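You operate a simulated robot arm through the tools that you are given. There is no shell and no other tool. Be economical: measure what you need, move in short steps, check, and stop when the job is done.

You run a simulated robot arm. Do the job below in one go: nothing can be reset, and whatever is moved stays where it is left.

TASK
Lower the roll door to the height on the door card.
Fine: pull the door stop out, turn the door key on, and off again after. Stay out from under the door while it moves. Where these are worked on the way, their far stop is far enough and under half their travel is too little: door key.

It is judged by the outcome, as a careful person would: the job done as asked, and still so three seconds after it is handed in. It fails if anything else is knocked over, pushed out of place, dropped, spilled or broken.

THE ROBOT
A 7-joint arm with a two-finger parallel gripper on a trunk, on a base that drives. Base frame: it is fixed to the floor where the robot stands at the start and does not move with it; the origin is under the middle of the robot, x ahead of it, y to its left, z up. Units: cm, rad, N and s.
Its first joint turns from -2.897 to 2.897 rad. Places, roughly: black down button [80, 0, 120]; door box [90, 0, 120]; door card [100, 10, 130]; door key [80, 0, 110]; door stop [80, 0, 100]; roll door [60, -130, 240]; white up button [80, 0, 120]. Payload 3.43 kg.
The tool frame sits at the grasp point between the pads (the TCP): z along the fingers, y along the line on which they close. The tips reach 3 cm beyond it. The gripper opens to 9.4 cm. The fingers are 2.8 cm wide and 1 cm thick; the gripper's body (5 by 9.6 cm) begins 5.5 cm behind the TCP.
Orientation is that of the tool frame in the base frame, as a unit quaternion [x, y, z, w]. With the fingers straight down and closing along the base's y, the tool's x points along the base's -x, its y along +y and its z along -z.

THE INTERFACE
- The arm moves only by the tool send_rows. Its argument "commands" is a list of rows, each an object (a shift or turn left out is 0, a gripper value left out holds the last) with "rotation": the turn, a rotation vector about the tool's x, y, z in rad, a list of three; "dp": the shift along the tool's x, y, z in cm, a list of three; "jaw": the finger opening in cm, from 0 to 9.4. In form: [{"rotation": [wx, wy, wz], "dp": [dx, dy, dz], "jaw": jaw}, ...]. A call has 1 to 8 rows; each row shifts and turns the commanded pose from where the row before left it, along the tool's axes as they then stand. A row lasts 0.2 s, in which the tool goes at most 5 cm and 0.15 rad; a call with a longer step from one row to the next is refused whole, and so is a gripper value outside its range. A pose out of reach is approached as far as the arm can. The call stops where the force on the tool passes 70 N (or 10 N more than at its start, if that is more) or the arm is blocked; 0.2 s more then pass. Each finger travels about 4.5 cm/s and halts on what it meets, pressing with about 41 N; the grip force reading is that of the motor and also rises with nothing between the fingers. The clock runs only during rows and for 0.2 s after the last one: add rows that do not move to give the fingers time. The reply holds the time, the measured pose of the TCP, the force on the tool along the base axes, the opening and the grip force, in the units named above and with some noise, with the torque about the TCP (base axes, N m) and any sound that the robot's microphone picked up.
- Cameras (640 x 400 px; columns grow to the right, rows downward): "scene" is now at [49.28, 16.32, 132.24]; the picture's right is [-0.49, -0.87, 0.00], its down [-0.28, 0.16, -0.95] and it looks along [0.82, -0.46, -0.32] (base axes); focal length 214 px, centre (320, 200). "wrist" rides on the gripper at [7.6, 1.4, -10.3] in the tool frame; the picture's right is [-0.18, 0.98, 0.00], its down [-0.75, -0.14, -0.64] and it looks along [-0.63, -0.12, 0.77] (tool axes); focal length 243 px, centre (320, 200). There is no depth. A picture from a camera that has moved, and an enlarged one, comes with that camera's place and axes in the base frame and with its lens. The place of the scene camera against the robot may be out by one fixed shift of up to 1.8 cm in any direction.
- snapshot(camera): a new picture of that camera. It takes no simulated time.
- raise_lower(by): slides the trunk up (or, below 0, down) by that many cm; the arm and the scene camera ride with it, the base frame stays. It gives what a move gives, with no picture.
- steer(legs): drives the robot by 1 to 6 legs, each [ahead, left, turn to the left] in cm, cm and rad, along the robot's own axes; the way and the turn of a leg run together, so that a leg with both is an arc; at most 150 cm and 3.142 rad a leg. The arm and the cameras ride along, it lands a little off, and it stops where it bumps. It gives what a move gives.
- aim_head(pan, tilt): turns the head with the scene camera to pan (to the left, within 1.798 rad either way) and tilt (down, from -0.506 to 1.204), counted from straight ahead of the robot. It gives what a move gives.
- zoom(camera, box): a new picture of the part [left, top, right, bottom] of that camera's present view, enlarged. It takes no simulated time.
- job_done(): hands the job in; it is judged then, once.

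Go step by step. Nothing tells you exact positions but the pictures and the camera data: compare them with the known pose of the tool, close in by small moves and look again before you grip or let go. The budget is 120 turns and 82 pictures, counting those below and the enlarged ones. Unless the task says otherwise, let go and move clear before handing in, and close with one line.

The tools are called after "Request:" as a command line: name --argument value ..., lists and objects as JSON in quotes. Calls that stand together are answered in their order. send_rows: Moves the arm, as the interface text tells. Its arguments: {"type":"object","properties":{"commands":{"type":"array","items":{"type":"object","properties":{"rotation":{"type":"array","items":{"type":"number"}},"dp":{"type":"array","items":{"type":"number"}},"jaw":{"type":"number"}}}}},"required":["commands"]} The other tools are called the same way: raise_lower (by) slides the trunk up or down; steer (legs) drives the base; aim_head (pan, tilt) turns the head that bears the scene camera; snapshot (camera) takes a picture; zoom (camera, box) takes an enlarged picture of a part of a camera's view; job_done () hands the job in.

At the start:

```text
time: 0.0
ee_pos: [69.53, -3.48, 99.98]
ee_rot: [0.0, 1.0, 0.0, -0.001]
ft_force: [0.9, 0.7, 0.9]
wrist_torque: [-0.02, 0.02, 0.0]
gripper_width: 9.42
finger_force: 0.1
trunk travel left (down, up): [-40.0, 9.0]
robot x, y, heading: [0.04, -0.07, -0.004]
head pan, tilt: [-0.511, 0.33]
```

scene: 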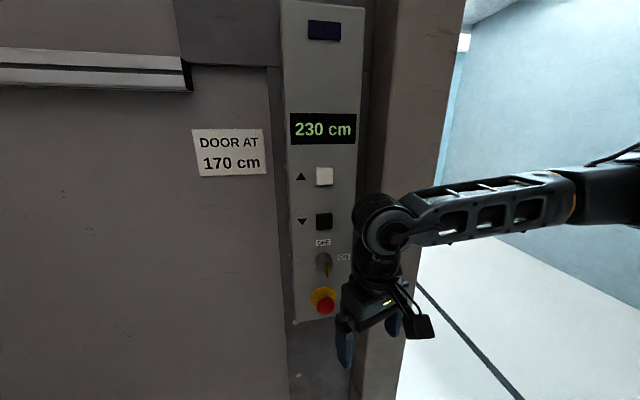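
wrist: 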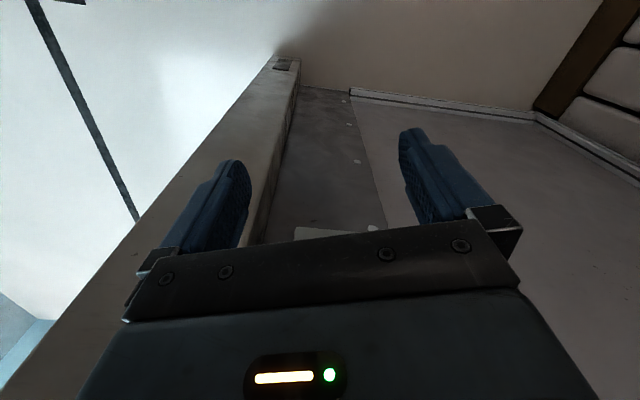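

I see a control box on the wall with a 230 cm display, a white up button, a black down button, a key switch (OFF/ON) and a red stop knob; the card says 170 cm. I'll enlarge the picture for details first.

Request:
zoom --camera "scene" --box '[260, 140, 420, 340]'

Request:
zoom --camera "scene" --box '[180, 0, 400, 180]'

```text
2.00 times, centred on (340, 240) of scene
camera zoom: at [49.28, 16.32, 132.24], right [-0.49, -0.87, 0.0], down [-0.28, 0.16, -0.95], along [0.82, -0.46, -0.32], focal length 429 px, centre (280, 120)
```

zoom: 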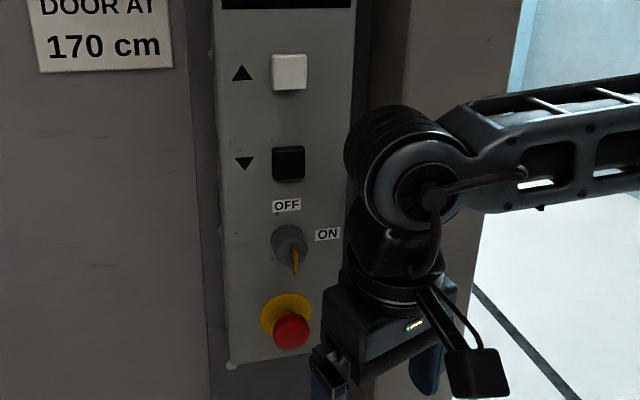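

```text
2.22 times, centred on (290, 90) of scene
camera zoom: at [49.28, 16.32, 132.24], right [-0.49, -0.87, 0.0], down [-0.28, 0.16, -0.95], along [0.82, -0.46, -0.32], focal length 477 px, centre (387, 444)
```

zoom: 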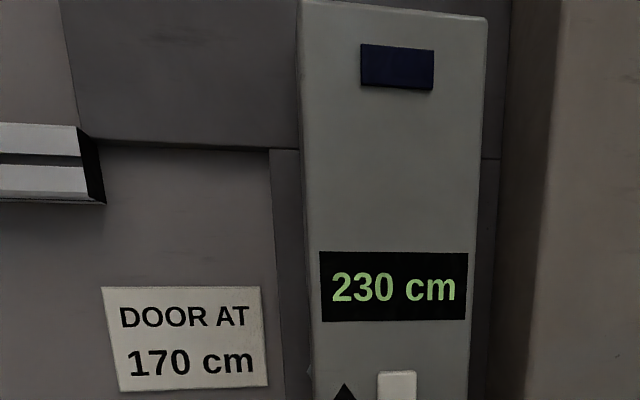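

The stop knob is about [77, 0, 100], key about [80, -2, 106], black button about [80, -2, 116]. I turn the tool to point at the box while backing off a little.

Request:
send_rows --commands '[{"dp": [2, 0, 0], "rotation": [0, -0.14, 0]}, {"dp": [2, 0, 0], "rotation": [0, -0.14, 0]}, {"dp": [2, 0, 0], "rotation": [0, -0.14, 0]}, {"dp": [1, 0, -1], "rotation": [0, -0.14, 0]}, {"dp": [0, 0, -1], "rotation": [0, -0.14, 0]}, {"dp": [0, 0, -1], "rotation": [0, -0.14, 0]}, {"dp": [0, 0, -1], "rotation": [0, -0.14, 0]}, {"dp": [0, 0, -1], "rotation": [0, -0.14, 0]}]'

Request:
send_rows --commands '[{"rotation": [0, -0.14, 0]}, {"rotation": [0, -0.14, 0]}, {"rotation": [0, -0.14, 0]}, {"rotation": [0, -0.03, 0]}, {}]'

Request:
snapshot --camera "wrist"

Request:
snapshot --camera "scene"

```text
time: 1.8
ee_pos: [72.68, -5.66, 103.04]
ee_rot: [-0.004, 0.896, 0.006, 0.445]
ft_force: [1.0, 0.4, -1.2]
wrist_torque: [-0.05, -0.03, -0.03]
gripper_width: 9.44
finger_force: 0.0
out of reach, approached as far as the arm can: row 3, 4, 5, 6, 7, 8
trunk travel left (down, up): [-40.0, 9.0]
robot x, y, heading: [0.22, -0.27, 0.003]
head pan, tilt: [-0.511, 0.33]
```

```text
time: 3.0
ee_pos: [75.2, -5.78, 107.76]
ee_rot: [-0.009, 0.836, 0.023, 0.548]
ft_force: [-0.6, -0.1, 0.7]
wrist_torque: [0.02, -0.03, 0.01]
gripper_width: 9.4
finger_force: 0.1
out of reach, approached as far as the arm can: row 1, 2, 3
trunk travel left (down, up): [-40.0, 9.0]
robot x, y, heading: [-0.29, 0.05, -0.002]
head pan, tilt: [-0.511, 0.33]
```

```text
77 pictures are left
camera wrist: at [62.64, -4.89, 104.79], right [0.03, 0.98, 0.2], down [-0.28, -0.18, 0.94], along [0.96, -0.09, 0.27], focal length 243 px, centre (320, 200)
```

wrist: 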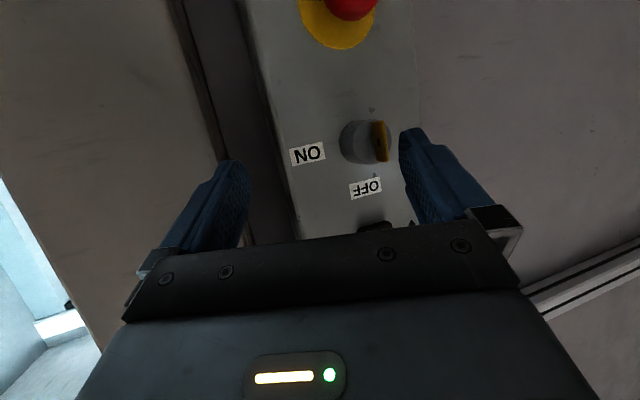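

```text
76 pictures are left
camera scene: at [49.28, 16.33, 132.24], right [-0.49, -0.87, 0.0], down [-0.28, 0.16, -0.95], along [0.82, -0.46, -0.32], focal length 214 px, centre (320, 200)
```

scene: 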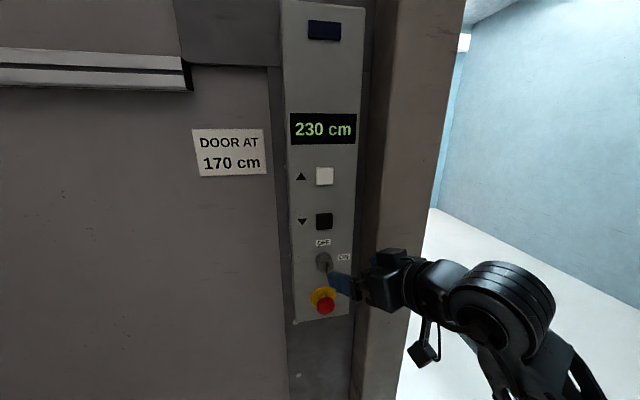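

The arm is too close to stretch as asked, with the gripper near the key. I back the base up 25 cm and then finish the turn.

Request:
steer --legs '[[-25, 0, 0]]'

Request:
send_rows --commands '[{"rotation": [0, -0.1, 0]}, {"rotation": [0, -0.1, 0]}, {"rotation": [0, -0.1, 0]}, {}]'

Request:
snapshot --camera "wrist"

Request:
snapshot --camera "scene"

```text
time: 4.8
ee_pos: [50.65, -5.83, 107.87]
ee_rot: [-0.01, 0.836, 0.023, 0.548]
ft_force: [-0.6, -0.3, 1.0]
wrist_torque: [0.02, 0.01, -0.01]
gripper_width: 9.39
finger_force: 0.0
trunk travel left (down, up): [-40.0, 9.0]
robot x, y, heading: [-24.46, 0.02, -0.005]
head pan, tilt: [-0.511, 0.33]
```

```text
time: 5.8
ee_pos: [50.94, -7.56, 109.98]
ee_rot: [-0.008, 0.745, 0.028, 0.666]
ft_force: [0.4, 0.1, -0.1]
wrist_torque: [0.01, 0.01, 0.03]
gripper_width: 9.42
finger_force: 0.1
out of reach, approached as far as the arm can: row 1, 2, 3
trunk travel left (down, up): [-40.0, 9.0]
robot x, y, heading: [-24.84, 0.14, -0.0]
head pan, tilt: [-0.511, 0.33]
```

```text
75 pictures are left
camera wrist: at [39.91, -6.47, 103.35], right [-0.03, 0.98, 0.21], down [-0.55, -0.19, 0.81], along [0.84, -0.09, 0.54], focal length 243 px, centre (320, 200)
```

wrist: 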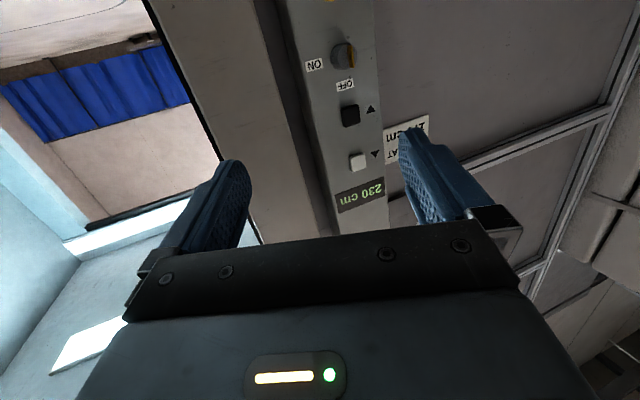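

```text
74 pictures are left
camera scene: at [24.61, 16.36, 132.24], right [-0.49, -0.87, 0.0], down [-0.28, 0.16, -0.95], along [0.83, -0.46, -0.32], focal length 214 px, centre (320, 200)
```

scene: 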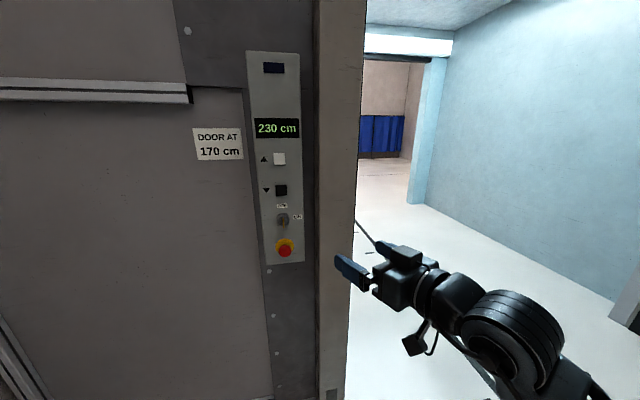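

Triangulating: stop about [79.5, -1.6, 97], key about [78, -0.5, 108], black button about [81, -2.3, 115.5]. Forearm slope seems to limit the tool pitch, so I lower the trunk and level the tool.

Request:
raise_lower --by -20

Request:
send_rows --commands '[{"dp": [-3, 0, 2], "rotation": [0, -0.05, 0]}, {"dp": [-3, 0, 2], "rotation": [0, -0.06, 0]}, {"dp": [-3, 0, 2]}, {"dp": [-2, 1, 0]}, {}]'

```text
time: 8.0
ee_pos: [50.92, -7.63, 89.97]
ee_rot: [-0.008, 0.745, 0.027, 0.667]
ft_force: [-0.5, -0.6, 0.4]
wrist_torque: [0.0, 0.05, -0.03]
gripper_width: 9.42
finger_force: 0.0
trunk travel left (down, up): [-20.0, 29.0]
robot x, y, heading: [-24.75, 0.22, 0.0]
head pan, tilt: [-0.511, 0.33]
```

```text
time: 9.2
ee_pos: [57.19, -7.37, 99.13]
ee_rot: [-0.008, 0.708, 0.03, 0.706]
ft_force: [-0.4, -0.8, 0.1]
wrist_torque: [-0.01, 0.01, 0.01]
gripper_width: 9.41
finger_force: 0.1
out of reach, approached as far as the arm can: row 3, 4
trunk travel left (down, up): [-20.0, 29.0]
robot x, y, heading: [-24.71, 0.28, 0.002]
head pan, tilt: [-0.511, 0.33]
```

The tool is now level. I check freedom of motion by shifting up and left.

Request:
send_rows --commands '[{"dp": [0, 2, 0]}, {"dp": [0, 2, 0]}, {"dp": [0, 1.5, 0]}, {"dp": [0, 0, 2]}, {"dp": [0, 0, 2]}, {}]'

Request:
snapshot --camera "scene"

Request:
snapshot --camera "wrist"

```text
time: 10.6
ee_pos: [60.94, -8.12, 97.79]
ee_rot: [-0.008, 0.708, 0.03, 0.706]
ft_force: [-0.2, 0.2, 0.0]
wrist_torque: [-0.02, 0.01, 0.03]
gripper_width: 9.4
finger_force: 0.0
out of reach, approached as far as the arm can: row 1, 2, 3, 4, 5
trunk travel left (down, up): [-20.0, 29.0]
robot x, y, heading: [-24.32, 0.0, 0.003]
head pan, tilt: [-0.511, 0.33]
```

```text
73 pictures are left
camera scene: at [24.61, 16.35, 112.24], right [-0.49, -0.87, 0.0], down [-0.28, 0.16, -0.95], along [0.83, -0.46, -0.32], focal length 214 px, centre (320, 200)
```

scene: 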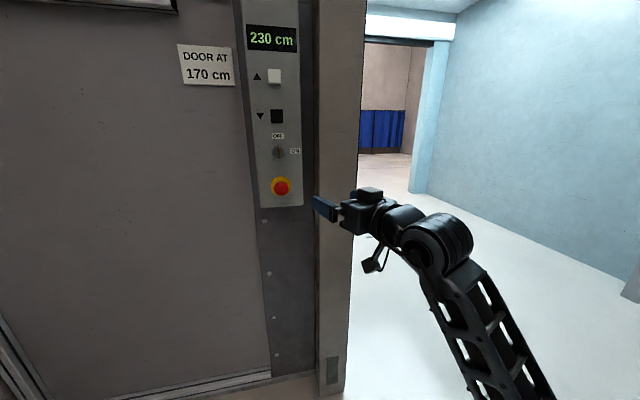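

```text
72 pictures are left
camera wrist: at [50.53, -6.96, 90.19], right [-0.05, 0.98, 0.21], down [-0.63, -0.2, 0.75], along [0.77, -0.1, 0.63], focal length 243 px, centre (320, 200)
```

wrist: 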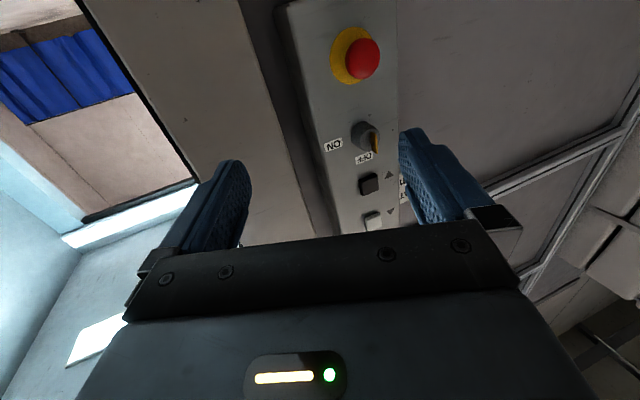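

The commanded pose may lag out of reach behind the actual one. I move forward 8 cm and watch whether the limit clears.

Request:
send_rows --commands '[{"dp": [0, 0, 2]}, {"dp": [0, 0, 2]}, {"dp": [0, 0, 2]}, {"dp": [0, 0, 2]}, {}]'

```text
time: 11.8
ee_pos: [68.46, -9.36, 96.51]
ee_rot: [-0.008, 0.707, 0.03, 0.706]
ft_force: [-0.7, 0.3, -0.2]
wrist_torque: [0.02, -0.03, 0.01]
gripper_width: 9.43
finger_force: 0.1
out of reach, approached as far as the arm can: row 1, 2, 3, 4
trunk travel left (down, up): [-20.0, 29.0]
robot x, y, heading: [-24.75, -0.07, 0.002]
head pan, tilt: [-0.511, 0.33]
```

I look at the arm's posture to understand the limit.

Request:
aim_head --pan -0.5 --tilt 0.7

Request:
snapshot --camera "scene"

```text
time: 12.6
ee_pos: [68.42, -9.26, 96.41]
ee_rot: [-0.007, 0.708, 0.03, 0.706]
ft_force: [0.1, -0.1, 0.9]
wrist_torque: [-0.02, 0.0, -0.02]
gripper_width: 9.39
finger_force: 0.1
trunk travel left (down, up): [-20.0, 29.0]
robot x, y, heading: [-24.81, 0.01, 0.004]
head pan, tilt: [-0.499, 0.7]
```

```text
71 pictures are left
camera scene: at [23.94, 16.85, 108.91], right [-0.48, -0.88, 0.0], down [-0.57, 0.31, -0.77], along [0.67, -0.37, -0.64], focal length 214 px, centre (320, 200)
```

scene: 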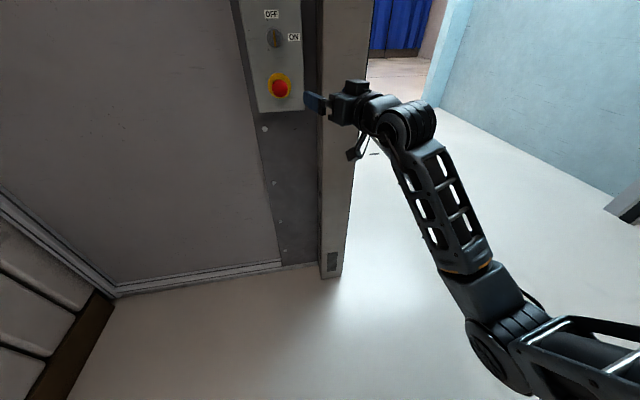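

The elbow hangs low to the right. I look at the shoulder side for the whole posture.

Request:
aim_head --pan -1.1 --tilt 1.1

Request:
snapshot --camera "scene"

```text
time: 13.6
ee_pos: [68.45, -9.26, 96.43]
ee_rot: [-0.008, 0.708, 0.03, 0.706]
ft_force: [0.5, 0.1, -0.5]
wrist_torque: [0.03, -0.03, -0.03]
gripper_width: 9.4
finger_force: 0.0
trunk travel left (down, up): [-20.0, 29.0]
robot x, y, heading: [-24.38, -0.38, 0.003]
head pan, tilt: [-1.1, 1.1]
```

```text
70 pictures are left
camera scene: at [19.35, 15.29, 105.91], right [-0.89, -0.46, 0.0], down [-0.41, 0.79, -0.45], along [0.21, -0.4, -0.89], focal length 214 px, centre (320, 200)
```

scene: 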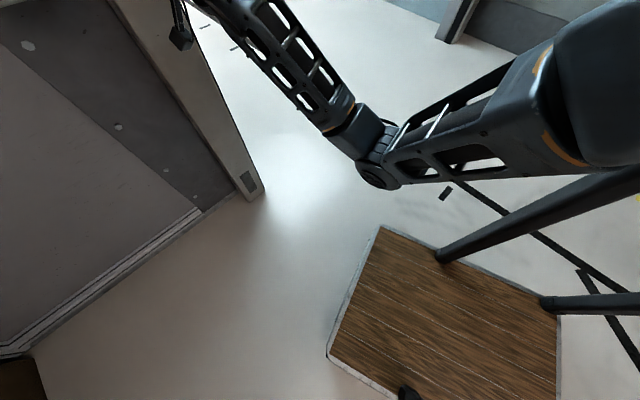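

I test whether a wrist roll frees the limit, rolling -0.4 rad then shifting up.

Request:
send_rows --commands '[{"rotation": [0, 0, -0.14]}, {"rotation": [0, 0, -0.14]}, {"rotation": [0, 0, -0.14]}, {}, {"dp": [-1, 0, 0]}, {"dp": [-1, 0, 0]}, {}]'

Request:
send_rows --commands '[{"rotation": [0, 0, 0.14]}, {"rotation": [0, 0, 0.14]}, {"rotation": [0, 0, 0.14]}, {"rotation": [0, 0, 0.14]}, {"rotation": [0, 0, 0.14]}, {"rotation": [0, 0, 0.14]}, {"dp": [-1, 0, 0]}, {"dp": [-1, 0, 0]}]'

```text
time: 15.2
ee_pos: [68.31, -9.41, 98.49]
ee_rot: [-0.008, 0.708, 0.029, 0.706]
ft_force: [-0.1, -0.1, -0.6]
wrist_torque: [0.0, 0.0, -0.01]
gripper_width: 9.4
finger_force: 0.0
out of reach, approached as far as the arm can: row 1, 2, 3
trunk travel left (down, up): [-20.0, 29.0]
robot x, y, heading: [-24.52, -0.11, 0.002]
head pan, tilt: [-1.1, 1.1]
```

```text
time: 17.0
ee_pos: [68.46, -10.88, 99.75]
ee_rot: [0.281, 0.649, 0.316, 0.632]
ft_force: [0.9, -0.2, 0.4]
wrist_torque: [-0.03, 0.0, 0.04]
gripper_width: 9.41
finger_force: 0.1
trunk travel left (down, up): [-20.0, 29.0]
robot x, y, heading: [-24.22, 0.11, 0.004]
head pan, tilt: [-1.1, 1.1]
```

Joint 7 was at its stop; positive roll is free. I roll on to 180° (camera on top) while backing off a few cm.

Request:
send_rows --commands '[{"dp": [0, 0, -1.5], "rotation": [0, 0, 0.14]}, {"dp": [0, 0, -1.5], "rotation": [0, 0, 0.14]}, {"dp": [0, 0, -1], "rotation": [0, 0, 0.14]}, {"rotation": [0, 0, 0.14]}, {"rotation": [0, 0, 0.14]}, {"rotation": [0, 0, 0.14]}, {"rotation": [0, 0, 0.14]}, {"rotation": [0, 0, 0.14]}]'

Request:
send_rows --commands '[{"rotation": [0, 0, 0.14]}, {"rotation": [0, 0, 0.14]}, {"rotation": [0, 0, 0.14]}, {"rotation": [0, 0, 0.14]}, {"rotation": [0, 0, 0.14]}, {"rotation": [0, 0, 0.14]}, {"rotation": [0, 0, 0.14]}, {"rotation": [0, 0, 0.14]}]'

Request:
aim_head --pan -0.4 --tilt 0.2

Request:
snapshot --camera "wrist"

Request:
snapshot --camera "scene"

```text
time: 18.8
ee_pos: [64.46, -11.07, 99.8]
ee_rot: [0.584, 0.4, 0.603, 0.368]
ft_force: [0.1, -0.7, 0.2]
wrist_torque: [-0.04, 0.01, 0.02]
gripper_width: 9.39
finger_force: 0.1
trunk travel left (down, up): [-20.0, 29.0]
robot x, y, heading: [-24.81, -0.09, -0.003]
head pan, tilt: [-1.1, 1.1]
```

```text
time: 20.6
ee_pos: [64.54, -11.06, 99.73]
ee_rot: [0.707, 0.03, 0.706, -0.01]
ft_force: [0.0, 0.0, 0.0]
wrist_torque: [0.0, -0.01, 0.04]
gripper_width: 9.4
finger_force: 0.0
trunk travel left (down, up): [-20.0, 29.0]
robot x, y, heading: [-24.63, -0.05, -0.001]
head pan, tilt: [-1.1, 1.1]
```

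```text
time: 21.8
ee_pos: [64.51, -11.01, 99.76]
ee_rot: [0.707, 0.029, 0.706, -0.007]
ft_force: [-0.5, -0.2, 0.7]
wrist_torque: [0.01, -0.02, 0.01]
gripper_width: 9.41
finger_force: 0.1
trunk travel left (down, up): [-20.0, 29.0]
robot x, y, heading: [-24.65, -0.03, -0.001]
head pan, tilt: [-0.4, 0.201]
```

```text
69 pictures are left
camera wrist: at [54.33, -12.77, 107.31], right [0.05, -0.99, -0.15], down [-0.65, 0.08, -0.76], along [0.76, 0.14, -0.64], focal length 243 px, centre (320, 200)
```

wrist: 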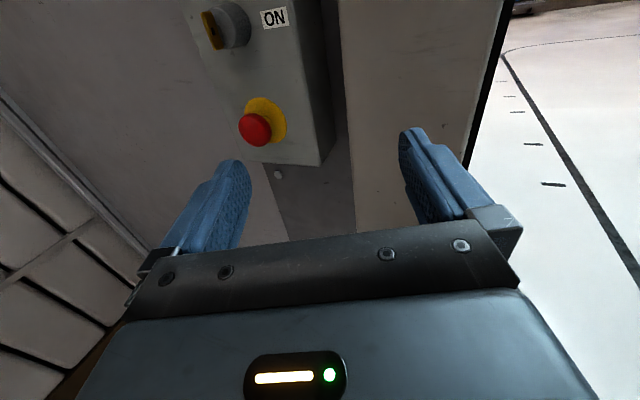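

```text
68 pictures are left
camera scene: at [25.06, 17.29, 113.43], right [-0.39, -0.92, 0.0], down [-0.18, 0.08, -0.98], along [0.9, -0.38, -0.2], focal length 214 px, centre (320, 200)
```

scene: 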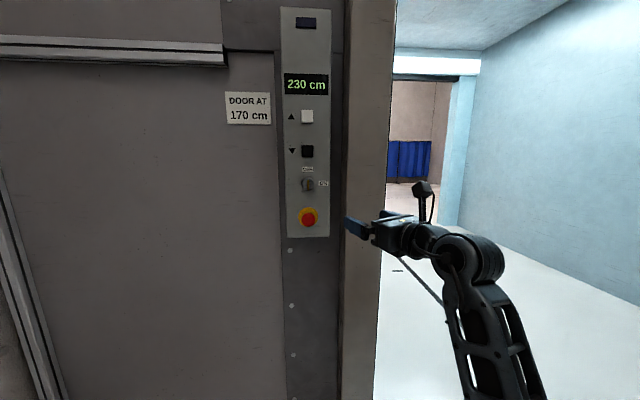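

Stop is about [80, -2.2, 96.8] and key about [78, -2.2, 106.5]. I line the tool up with the stop at a safe distance and correct the small yaw.

Request:
send_rows --commands '[{"rotation": [-0.055, 0, 0]}, {"dp": [-1, -3, 0]}, {"dp": [-1, -3, 0]}, {"dp": [-1, -2.8, 0]}, {}]'

Request:
snapshot --camera "wrist"

Request:
zoom --camera "scene" --box '[230, 130, 430, 255]'

```text
time: 23.0
ee_pos: [64.61, -2.72, 96.55]
ee_rot: [0.707, 0.01, 0.707, 0.013]
ft_force: [-0.8, -0.3, 0.1]
wrist_torque: [-0.01, -0.03, 0.04]
gripper_width: 9.4
finger_force: 0.1
trunk travel left (down, up): [-20.0, 29.0]
robot x, y, heading: [-24.7, 0.07, -0.003]
head pan, tilt: [-0.4, 0.201]
```

```text
67 pictures are left
camera wrist: at [54.22, -3.81, 104.06], right [-0.01, -0.99, -0.15], down [-0.64, 0.12, -0.76], along [0.77, 0.09, -0.63], focal length 243 px, centre (320, 200)
```

wrist: 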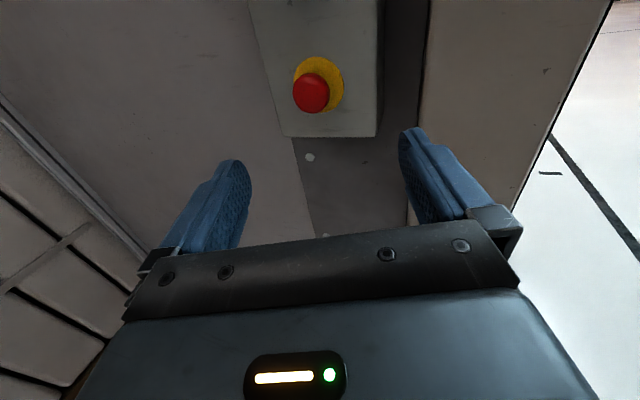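

```text
3.20 times, centred on (330, 192) of scene
camera zoom: at [25.08, 17.26, 113.45], right [-0.39, -0.92, 0.0], down [-0.18, 0.08, -0.98], along [0.9, -0.38, -0.2], focal length 686 px, centre (288, 224)
```

zoom: 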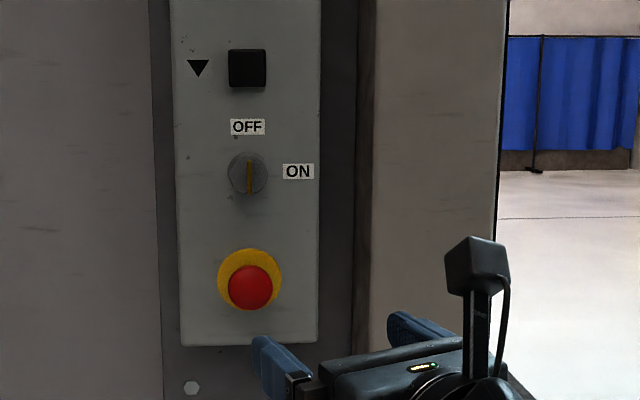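

The box face turns out to be yawed: its inward normal points about -0.36 rad to the right. I yaw the tool to match and line up 11 cm out from the stop along that normal.

Request:
send_rows --commands '[{"rotation": [-0.12, 0, 0]}, {"rotation": [-0.12, 0, 0]}, {"rotation": [-0.12, 0, 0]}, {"dp": [0.3, -3, 1]}, {"dp": [0.3, -3, 1]}, {}]'

Request:
snapshot --camera "wrist"

Request:
snapshot --camera "scene"

```text
time: 23.7
ee_pos: [62.68, -7.96, 90.97]
ee_rot: [0.724, -0.008, 0.664, 0.187]
ft_force: [0.5, -0.1, 0.4]
wrist_torque: [0.0, 0.01, 0.04]
gripper_width: 9.4
finger_force: 0.0
trunk travel left (down, up): [-20.0, 29.0]
robot x, y, heading: [-24.93, -0.2, -0.0]
head pan, tilt: [-0.4, 0.201]
stopped in row 3: the arm was blocked; the commanded pose is now the measured one
```

```text
65 pictures are left
camera wrist: at [53.37, -4.58, 99.11], right [-0.28, -0.96, 0.08], down [-0.67, 0.14, -0.73], along [0.69, -0.26, -0.68], focal length 243 px, centre (320, 200)
```

wrist: 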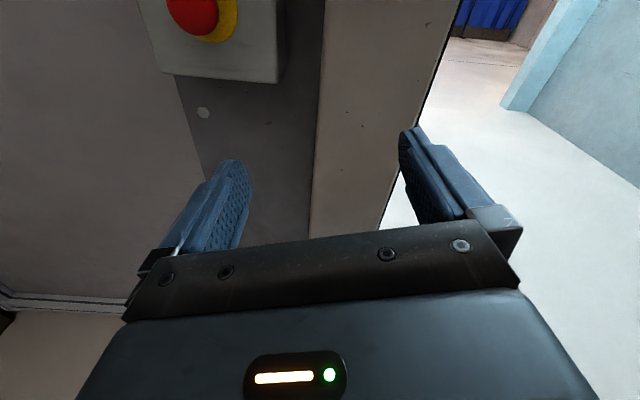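

```text
64 pictures are left
camera scene: at [25.06, 17.27, 113.44], right [-0.39, -0.92, 0.0], down [-0.18, 0.08, -0.98], along [0.9, -0.38, -0.2], focal length 214 px, centre (320, 200)
```

scene: 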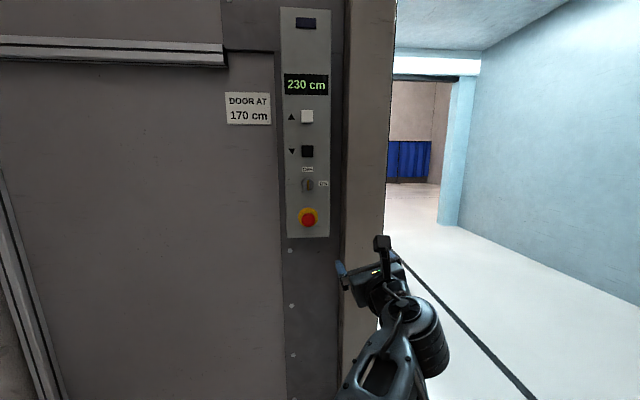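

The yawed pose jammed the arm. I undo the yaw in small steps and use the base instead: stand facing the box squarely with heading -0.36.

Request:
send_rows --commands '[{"rotation": [0.07, 0, 0]}, {"rotation": [0.07, 0, 0]}, {"rotation": [0.07, 0, 0]}, {"rotation": [0.07, 0, 0]}, {}]'

Request:
steer --legs '[[-12, 0, 0], [0, 31, 0], [0, 0, -0.36]]'

Request:
aim_head --pan -0.3 --tilt 0.25

Request:
snapshot --camera "scene"

Request:
snapshot --camera "wrist"

```text
time: 24.9
ee_pos: [62.86, -7.74, 91.22]
ee_rot: [0.742, 0.084, 0.66, 0.083]
ft_force: [-0.1, -0.6, -0.1]
wrist_torque: [0.0, -0.03, 0.01]
gripper_width: 9.39
finger_force: 0.1
trunk travel left (down, up): [-20.0, 29.0]
robot x, y, heading: [-24.34, -0.09, -0.006]
head pan, tilt: [-0.4, 0.201]
```

```text
time: 28.9
ee_pos: [42.22, -7.37, 91.1]
ee_rot: [0.745, -0.055, 0.634, 0.202]
ft_force: [-0.4, 0.1, -0.1]
wrist_torque: [-0.04, 0.01, 0.01]
gripper_width: 9.4
finger_force: 0.0
trunk travel left (down, up): [-20.0, 29.0]
robot x, y, heading: [-36.66, 31.54, -0.363]
head pan, tilt: [-0.4, 0.201]
```

```text
time: 29.6
ee_pos: [42.19, -7.48, 91.15]
ee_rot: [0.744, -0.055, 0.634, 0.203]
ft_force: [0.1, 1.6, -0.8]
wrist_torque: [-0.03, 0.01, -0.03]
gripper_width: 9.41
finger_force: 0.0
trunk travel left (down, up): [-20.0, 29.0]
robot x, y, heading: [-36.64, 31.26, -0.366]
head pan, tilt: [-0.3, 0.25]
```

```text
63 pictures are left
camera scene: at [16.9, 29.85, 112.99], right [-0.62, -0.78, 0.0], down [-0.19, 0.15, -0.97], along [0.76, -0.6, -0.25], focal length 214 px, centre (320, 200)
```

scene: 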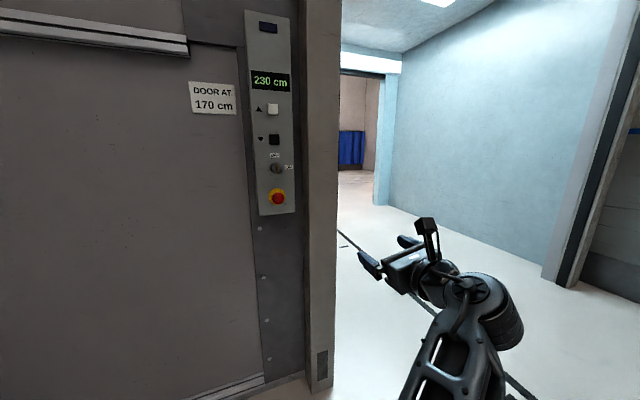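

```text
62 pictures are left
camera wrist: at [33.71, -3.58, 99.9], right [-0.37, -0.93, 0.05], down [-0.69, 0.23, -0.69], along [0.63, -0.29, -0.72], focal length 243 px, centre (320, 200)
```

wrist: 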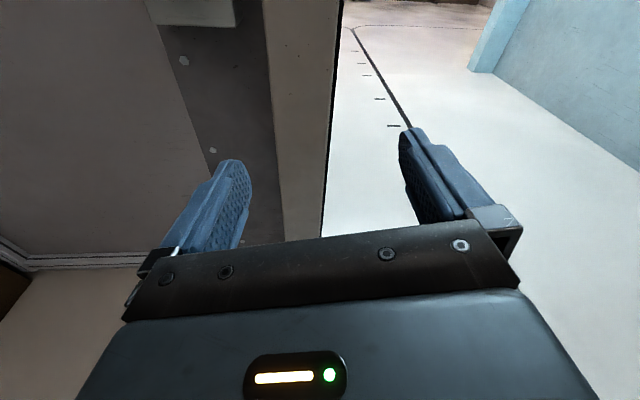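

Robot now faces the box. I level the tool (roll and pitch), then shift the base left so the box lies ahead of the gripper.

Request:
send_rows --commands '[{"rotation": [0, 0, 0.08]}, {"rotation": [0, 0, 0.08]}, {"rotation": [0, 0, 0.075]}, {"rotation": [0, 0.06, 0]}, {"rotation": [0, 0.055, 0]}, {"dp": [2, 0, 0]}, {"dp": [2, 0, 0]}, {}]'

Request:
steer --legs '[[0, 16, 0]]'

Request:
snapshot --camera "scene"

Request:
snapshot --camera "wrist"

```text
time: 31.4
ee_pos: [42.25, -7.41, 95.34]
ee_rot: [0.695, -0.134, 0.694, 0.135]
ft_force: [-0.1, -0.4, 0.1]
wrist_torque: [0.01, -0.01, -0.01]
gripper_width: 9.38
finger_force: 0.0
trunk travel left (down, up): [-20.0, 29.0]
robot x, y, heading: [-36.21, 31.34, -0.369]
head pan, tilt: [-0.3, 0.25]
```

```text
time: 32.8
ee_pos: [48.05, 7.67, 95.29]
ee_rot: [0.695, -0.133, 0.694, 0.133]
ft_force: [-0.1, 0.1, -0.2]
wrist_torque: [0.0, 0.01, 0.02]
gripper_width: 9.37
finger_force: 0.0
trunk travel left (down, up): [-20.0, 29.0]
robot x, y, heading: [-30.79, 45.75, -0.369]
head pan, tilt: [-0.3, 0.25]
```

```text
61 pictures are left
camera scene: at [22.55, 44.84, 112.98], right [-0.62, -0.79, 0.0], down [-0.19, 0.15, -0.97], along [0.76, -0.6, -0.25], focal length 214 px, centre (320, 200)
```

scene: 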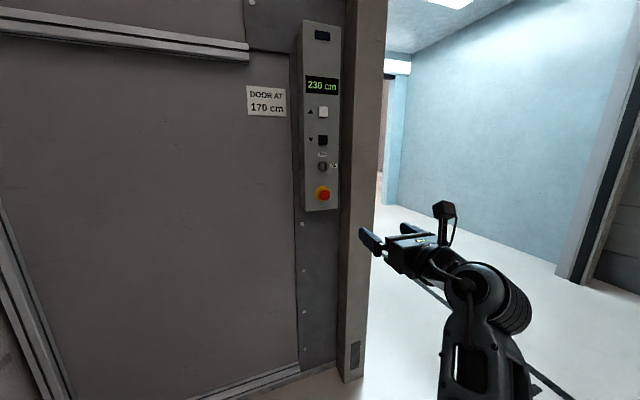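

```text
60 pictures are left
camera wrist: at [37.9, 10.12, 102.8], right [-0.36, -0.91, -0.18], down [-0.55, 0.37, -0.75], along [0.76, -0.17, -0.63], focal length 243 px, centre (320, 200)
```

wrist: 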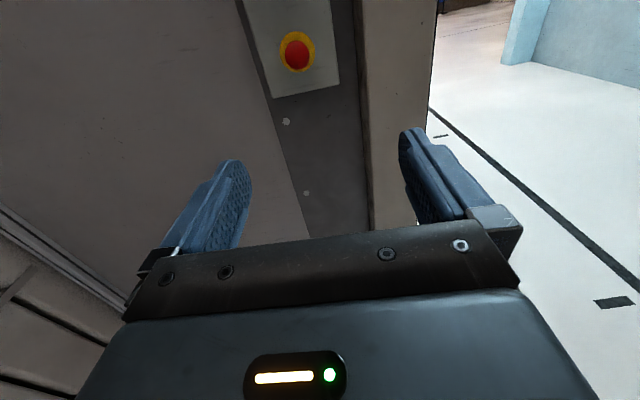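

I need the box's yaw more exactly, so I enlarge both views.

Request:
zoom --camera "wrist" --box '[230, 0, 390, 100]'

Request:
zoom --camera "scene" --box '[280, 60, 360, 220]'

```text
4.00 times, centred on (310, 50) of wrist
camera zoom: at [37.9, 10.12, 102.8], right [-0.36, -0.91, -0.18], down [-0.55, 0.37, -0.75], along [0.76, -0.17, -0.63], focal length 970 px, centre (360, 800)
```

zoom: 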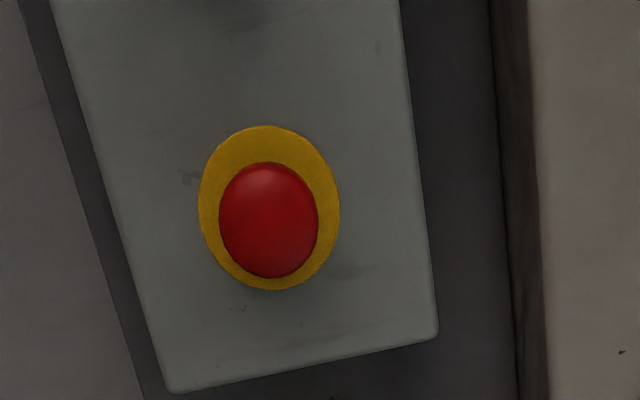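

```text
2.50 times, centred on (320, 140) of scene
camera zoom: at [22.55, 44.84, 112.98], right [-0.62, -0.79, 0.0], down [-0.19, 0.15, -0.97], along [0.76, -0.6, -0.25], focal length 536 px, centre (320, 350)
```

zoom: 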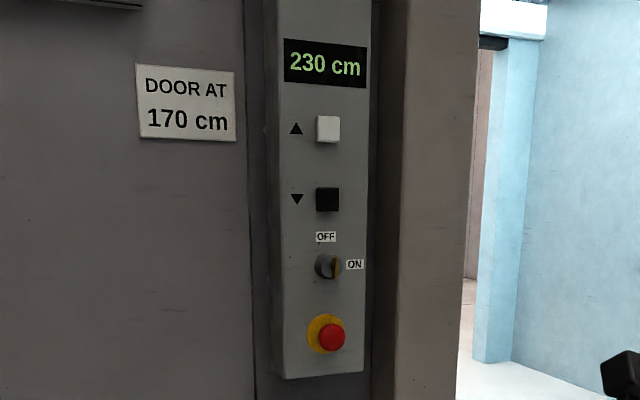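

Box yaw is about -0.35, matching the tool's heading well enough. I drive 20 cm forward and shift the arm 3 cm left and 1.7 cm up.

Request:
steer --legs '[[20, 0, 0]]'

Request:
send_rows --commands '[{"dp": [1, -1.5, 0]}, {"dp": [0.7, -1.5, 0]}, {}]'

Request:
snapshot --camera "wrist"

Request:
snapshot --camera "scene"

```text
time: 34.4
ee_pos: [66.6, 0.6, 95.23]
ee_rot: [0.694, -0.133, 0.695, 0.133]
ft_force: [0.1, -0.2, -0.7]
wrist_torque: [0.02, -0.02, 0.01]
gripper_width: 9.4
finger_force: 0.2
trunk travel left (down, up): [-20.0, 29.0]
robot x, y, heading: [-11.99, 39.28, -0.358]
head pan, tilt: [-0.3, 0.25]
```

```text
time: 35.2
ee_pos: [67.96, 3.32, 96.88]
ee_rot: [0.695, -0.132, 0.694, 0.134]
ft_force: [0.0, 0.7, -0.2]
wrist_torque: [0.02, 0.01, -0.01]
gripper_width: 9.39
finger_force: 0.1
trunk travel left (down, up): [-20.0, 29.0]
robot x, y, heading: [-12.55, 38.73, -0.365]
head pan, tilt: [-0.3, 0.25]
```

```text
57 pictures are left
camera wrist: at [57.8, 5.8, 104.47], right [-0.36, -0.91, -0.18], down [-0.55, 0.37, -0.75], along [0.76, -0.17, -0.63], focal length 243 px, centre (320, 200)
```

wrist: 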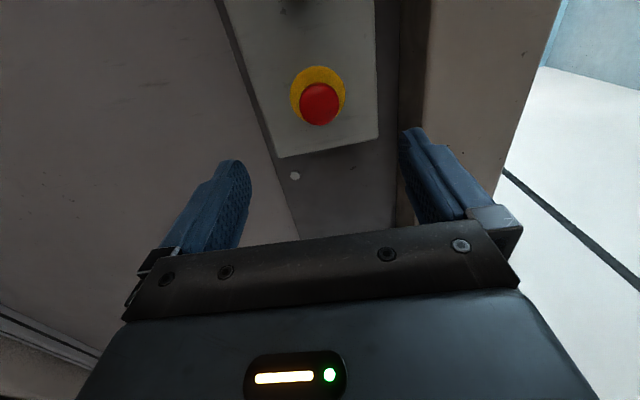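

```text
56 pictures are left
camera scene: at [41.16, 37.73, 112.98], right [-0.62, -0.79, 0.0], down [-0.19, 0.15, -0.97], along [0.76, -0.6, -0.25], focal length 214 px, centre (320, 200)
```

scene: 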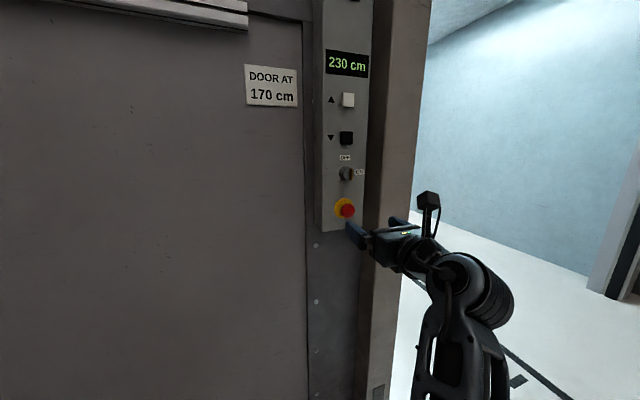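

The stop is dead ahead, about 12–13 cm from the TCP. I narrow the jaw to 6.5 cm and advance 9 cm, then look.

Request:
send_rows --commands '[{"jaw": 6.5}, {"dp": [0.1, 0, 2]}, {"dp": [0, 0, 2]}, {"dp": [0, 0, 2]}, {"dp": [0, 0, 1.5]}, {"dp": [0, 0, 1.5]}, {}]'

Request:
snapshot --camera "wrist"

Request:
zoom --camera "scene" --box '[300, 130, 460, 250]'

```text
time: 36.8
ee_pos: [76.32, 0.02, 97.07]
ee_rot: [0.695, -0.132, 0.694, 0.134]
ft_force: [0.4, -0.8, 0.5]
wrist_torque: [-0.05, 0.03, -0.01]
gripper_width: 6.53
finger_force: 0.0
trunk travel left (down, up): [-20.0, 29.0]
robot x, y, heading: [-12.37, 38.96, -0.362]
head pan, tilt: [-0.3, 0.25]
```

```text
55 pictures are left
camera wrist: at [66.21, 2.52, 104.6], right [-0.36, -0.91, -0.18], down [-0.55, 0.37, -0.75], along [0.76, -0.17, -0.63], focal length 243 px, centre (320, 200)
```

wrist: 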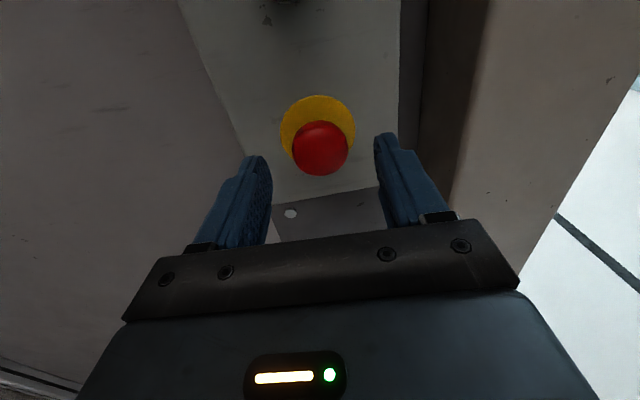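

```text
3.33 times, centred on (380, 190) of scene
camera zoom: at [41.16, 37.74, 112.98], right [-0.62, -0.79, 0.0], down [-0.19, 0.15, -0.97], along [0.76, -0.6, -0.25], focal length 715 px, centre (120, 233)
```

zoom: 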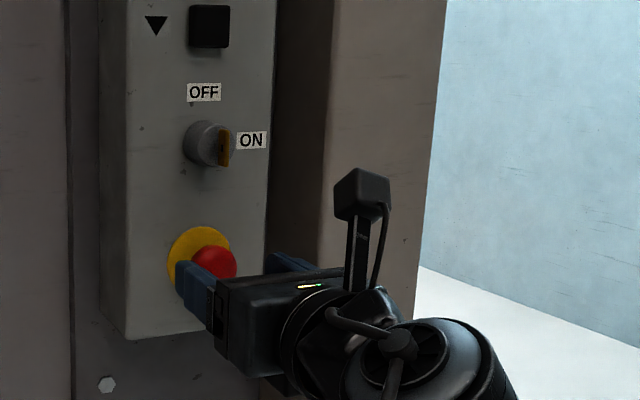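

Knob centre is ~4 cm ahead of the TCP, well centred. I advance 3 cm and look.

Request:
send_rows --commands '[{"dp": [0, 0, 1]}, {"dp": [0, 0, 1]}, {"dp": [0, 0, 1]}, {}]'

Request:
snapshot --camera "wrist"

```text
time: 37.8
ee_pos: [79.08, -1.24, 97.07]
ee_rot: [0.695, -0.132, 0.694, 0.134]
ft_force: [-0.4, 0.8, -1.0]
wrist_torque: [-0.03, -0.04, -0.01]
gripper_width: 6.49
finger_force: 0.1
trunk travel left (down, up): [-20.0, 29.0]
robot x, y, heading: [-12.37, 39.18, -0.368]
head pan, tilt: [-0.3, 0.25]
```

```text
53 pictures are left
camera wrist: at [68.9, 1.32, 104.55], right [-0.36, -0.91, -0.18], down [-0.55, 0.37, -0.75], along [0.76, -0.17, -0.63], focal length 243 px, centre (320, 200)
```

wrist: 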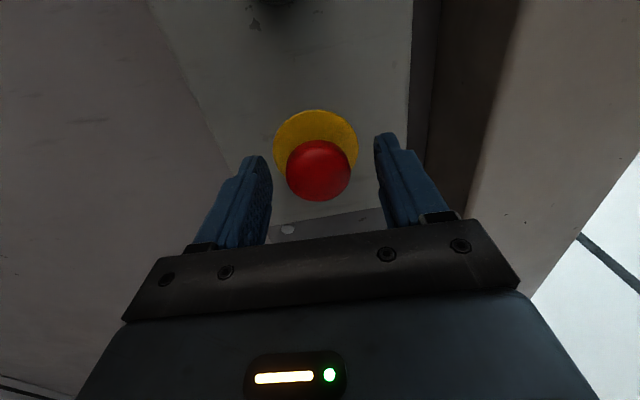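

Still clear; one more centimetre and then I close on the knob.

Request:
send_rows --commands '[{"dp": [0, 0, 0.6]}, {"dp": [0, 0, 0.6]}, {}, {"jaw": 3}, {"jaw": 3}, {"jaw": 2.5}, {}, {}]'

Request:
snapshot --camera "wrist"

```text
time: 39.6
ee_pos: [80.09, -1.36, 97.1]
ee_rot: [0.695, -0.131, 0.694, 0.132]
ft_force: [2.4, 21.1, -3.7]
wrist_torque: [0.38, -0.13, 0.1]
gripper_width: 4.04
finger_force: 45.6
trunk travel left (down, up): [-20.0, 29.0]
robot x, y, heading: [-12.2, 38.95, -0.364]
head pan, tilt: [-0.3, 0.25]
```

```text
52 pictures are left
camera wrist: at [70.0, 1.06, 104.59], right [-0.36, -0.92, -0.18], down [-0.55, 0.36, -0.75], along [0.76, -0.17, -0.63], focal length 243 px, centre (320, 200)
```

wrist: 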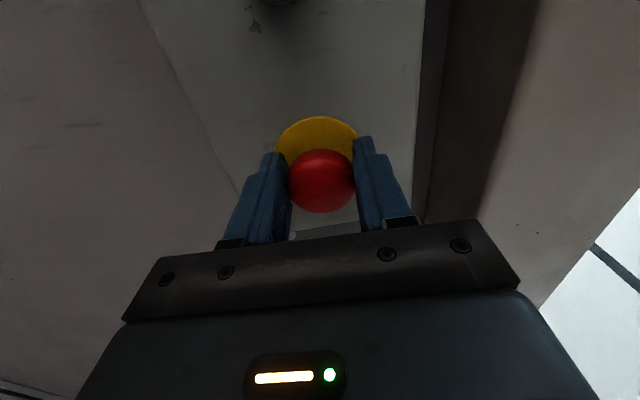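

The knob is gripped (4.0 cm). I ease sideways 0.2 cm and pull straight out in small steps.

Request:
send_rows --commands '[{"dp": [0, -0.2, 0]}, {"dp": [0, 0, -0.4]}, {"dp": [0, 0, -0.4]}, {"dp": [0, 0, -0.4]}, {}]'

Request:
snapshot --camera "wrist"

```text
time: 40.8
ee_pos: [78.93, -0.96, 97.14]
ee_rot: [0.695, -0.134, 0.693, 0.135]
ft_force: [39.7, -16.8, 2.6]
wrist_torque: [-0.11, -0.23, 0.62]
gripper_width: 4.0
finger_force: 44.8
trunk travel left (down, up): [-20.0, 29.0]
robot x, y, heading: [-12.42, 39.12, -0.366]
head pan, tilt: [-0.3, 0.25]
```

```text
51 pictures are left
camera wrist: at [68.81, 1.55, 104.54], right [-0.36, -0.91, -0.18], down [-0.55, 0.37, -0.75], along [0.75, -0.17, -0.63], focal length 243 px, centre (320, 200)
```

wrist: 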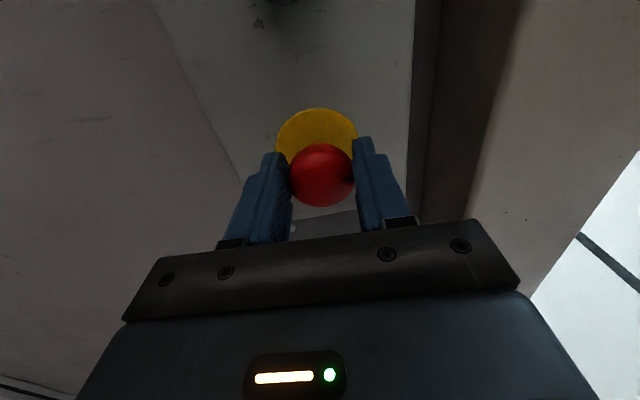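

The knob has come out about 1 cm and 43 N resists. I pull a little more to see whether that is the end stop.

Request:
send_rows --commands '[{"dp": [0, 0, -0.2]}, {"dp": [0, 0, -0.2]}, {}]'

Request:
zoom --camera "scene" --box '[300, 130, 460, 250]'

Request:
snapshot --camera "wrist"

```text
time: 41.6
ee_pos: [78.66, -0.82, 97.07]
ee_rot: [0.695, -0.132, 0.694, 0.133]
ft_force: [37.7, -19.3, -0.6]
wrist_torque: [-0.12, -0.2, 0.51]
gripper_width: 3.95
finger_force: 45.7
trunk travel left (down, up): [-20.0, 29.0]
robot x, y, heading: [-12.57, 39.28, -0.359]
head pan, tilt: [-0.3, 0.25]
```

```text
3.33 times, centred on (380, 190) of scene
camera zoom: at [41.26, 37.69, 112.93], right [-0.62, -0.79, 0.0], down [-0.2, 0.15, -0.97], along [0.76, -0.6, -0.25], focal length 715 px, centre (120, 233)
```

zoom: 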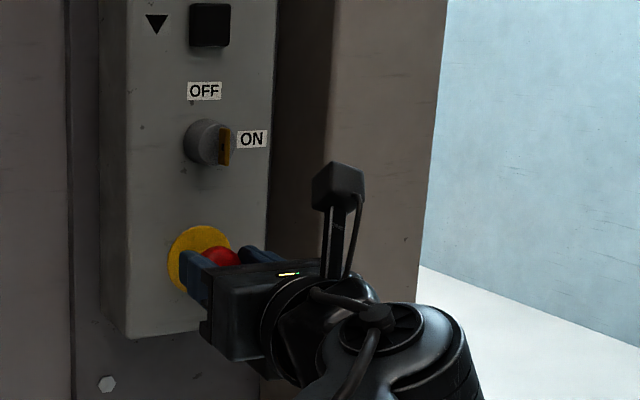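

```text
49 pictures are left
camera wrist: at [68.5, 1.67, 104.55], right [-0.36, -0.91, -0.18], down [-0.55, 0.37, -0.75], along [0.75, -0.17, -0.63], focal length 243 px, centre (320, 200)
```

wrist: 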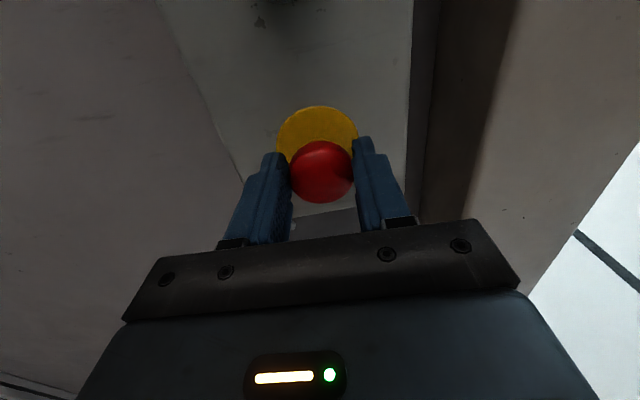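

The fingers are now slipping, so the knob is at its stop. I release, back off and check where it stays.

Request:
send_rows --commands '[{"jaw": 6.5}, {"jaw": 6.5}, {"jaw": 6.5}, {"dp": [0, 0, -1.5]}, {"dp": [0, 0, -2]}, {"dp": [0, 0, -2]}, {"dp": [0, 0, -2]}, {}]'

Request:
snapshot --camera "wrist"

Request:
zoom --camera "scene" --box '[300, 130, 460, 250]'

```text
time: 43.4
ee_pos: [71.67, 2.14, 97.12]
ee_rot: [0.695, -0.131, 0.694, 0.133]
ft_force: [0.2, 0.0, 0.0]
wrist_torque: [0.0, 0.03, 0.03]
gripper_width: 6.5
finger_force: 0.0
trunk travel left (down, up): [-20.0, 29.0]
robot x, y, heading: [-11.84, 39.39, -0.366]
head pan, tilt: [-0.3, 0.25]
```

```text
48 pictures are left
camera wrist: at [61.52, 4.58, 104.63], right [-0.36, -0.91, -0.18], down [-0.55, 0.37, -0.75], along [0.76, -0.17, -0.63], focal length 243 px, centre (320, 200)
```

wrist: 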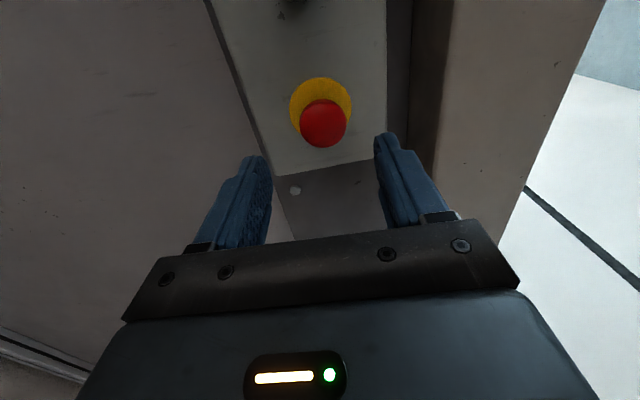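

```text
3.33 times, centred on (380, 190) of scene
camera zoom: at [41.17, 37.74, 112.98], right [-0.62, -0.79, 0.0], down [-0.19, 0.15, -0.97], along [0.76, -0.6, -0.25], focal length 715 px, centre (120, 233)
```

zoom: 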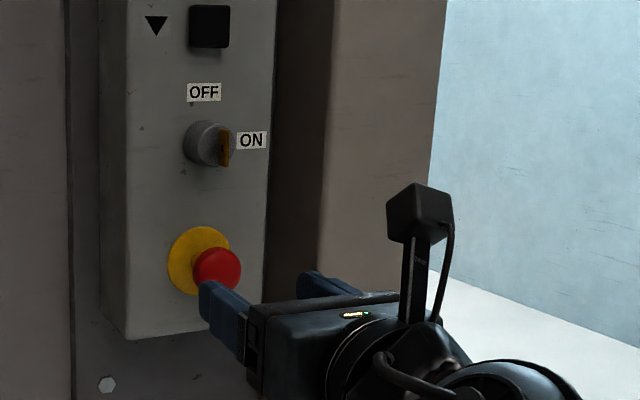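

The stop stays out by about 1 cm. Next the key: I rise about 9 cm at this distance and look.

Request:
send_rows --commands '[{"dp": [2, 0, -1]}, {"dp": [2.5, 0, -1]}, {"dp": [2.5, 0, 0]}, {"dp": [2.5, 0, 0]}, {}]'

Request:
snapshot --camera "wrist"

Request:
zoom --camera "wrist" --box '[270, 40, 390, 160]'

```text
time: 44.6
ee_pos: [70.52, 2.2, 97.63]
ee_rot: [0.701, -0.126, 0.687, 0.144]
ft_force: [-0.5, 0.6, -0.1]
wrist_torque: [-0.01, -0.01, 0.0]
gripper_width: 6.52
finger_force: 0.0
out of reach, approached as far as the arm can: row 1, 2, 3, 4
trunk travel left (down, up): [-20.0, 29.0]
robot x, y, heading: [-12.23, 38.93, -0.368]
head pan, tilt: [-0.3, 0.25]
```

```text
46 pictures are left
camera wrist: at [60.65, 4.89, 105.23], right [-0.37, -0.91, -0.16], down [-0.56, 0.36, -0.75], along [0.74, -0.19, -0.65], focal length 243 px, centre (320, 200)
```

wrist: 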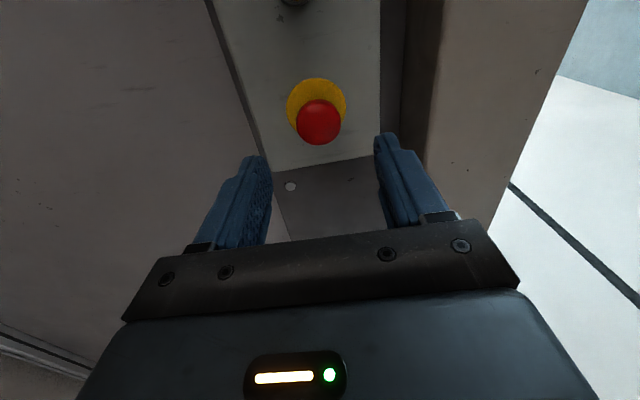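

```text
3.33 times, centred on (330, 100) of wrist
camera zoom: at [60.65, 4.89, 105.23], right [-0.37, -0.91, -0.16], down [-0.56, 0.36, -0.75], along [0.74, -0.19, -0.65], focal length 809 px, centre (287, 533)
```

zoom: 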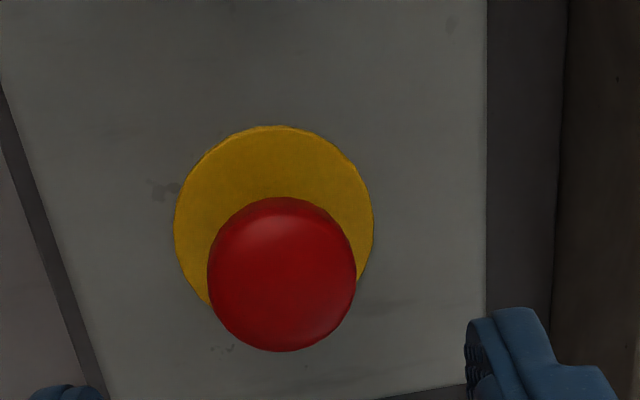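

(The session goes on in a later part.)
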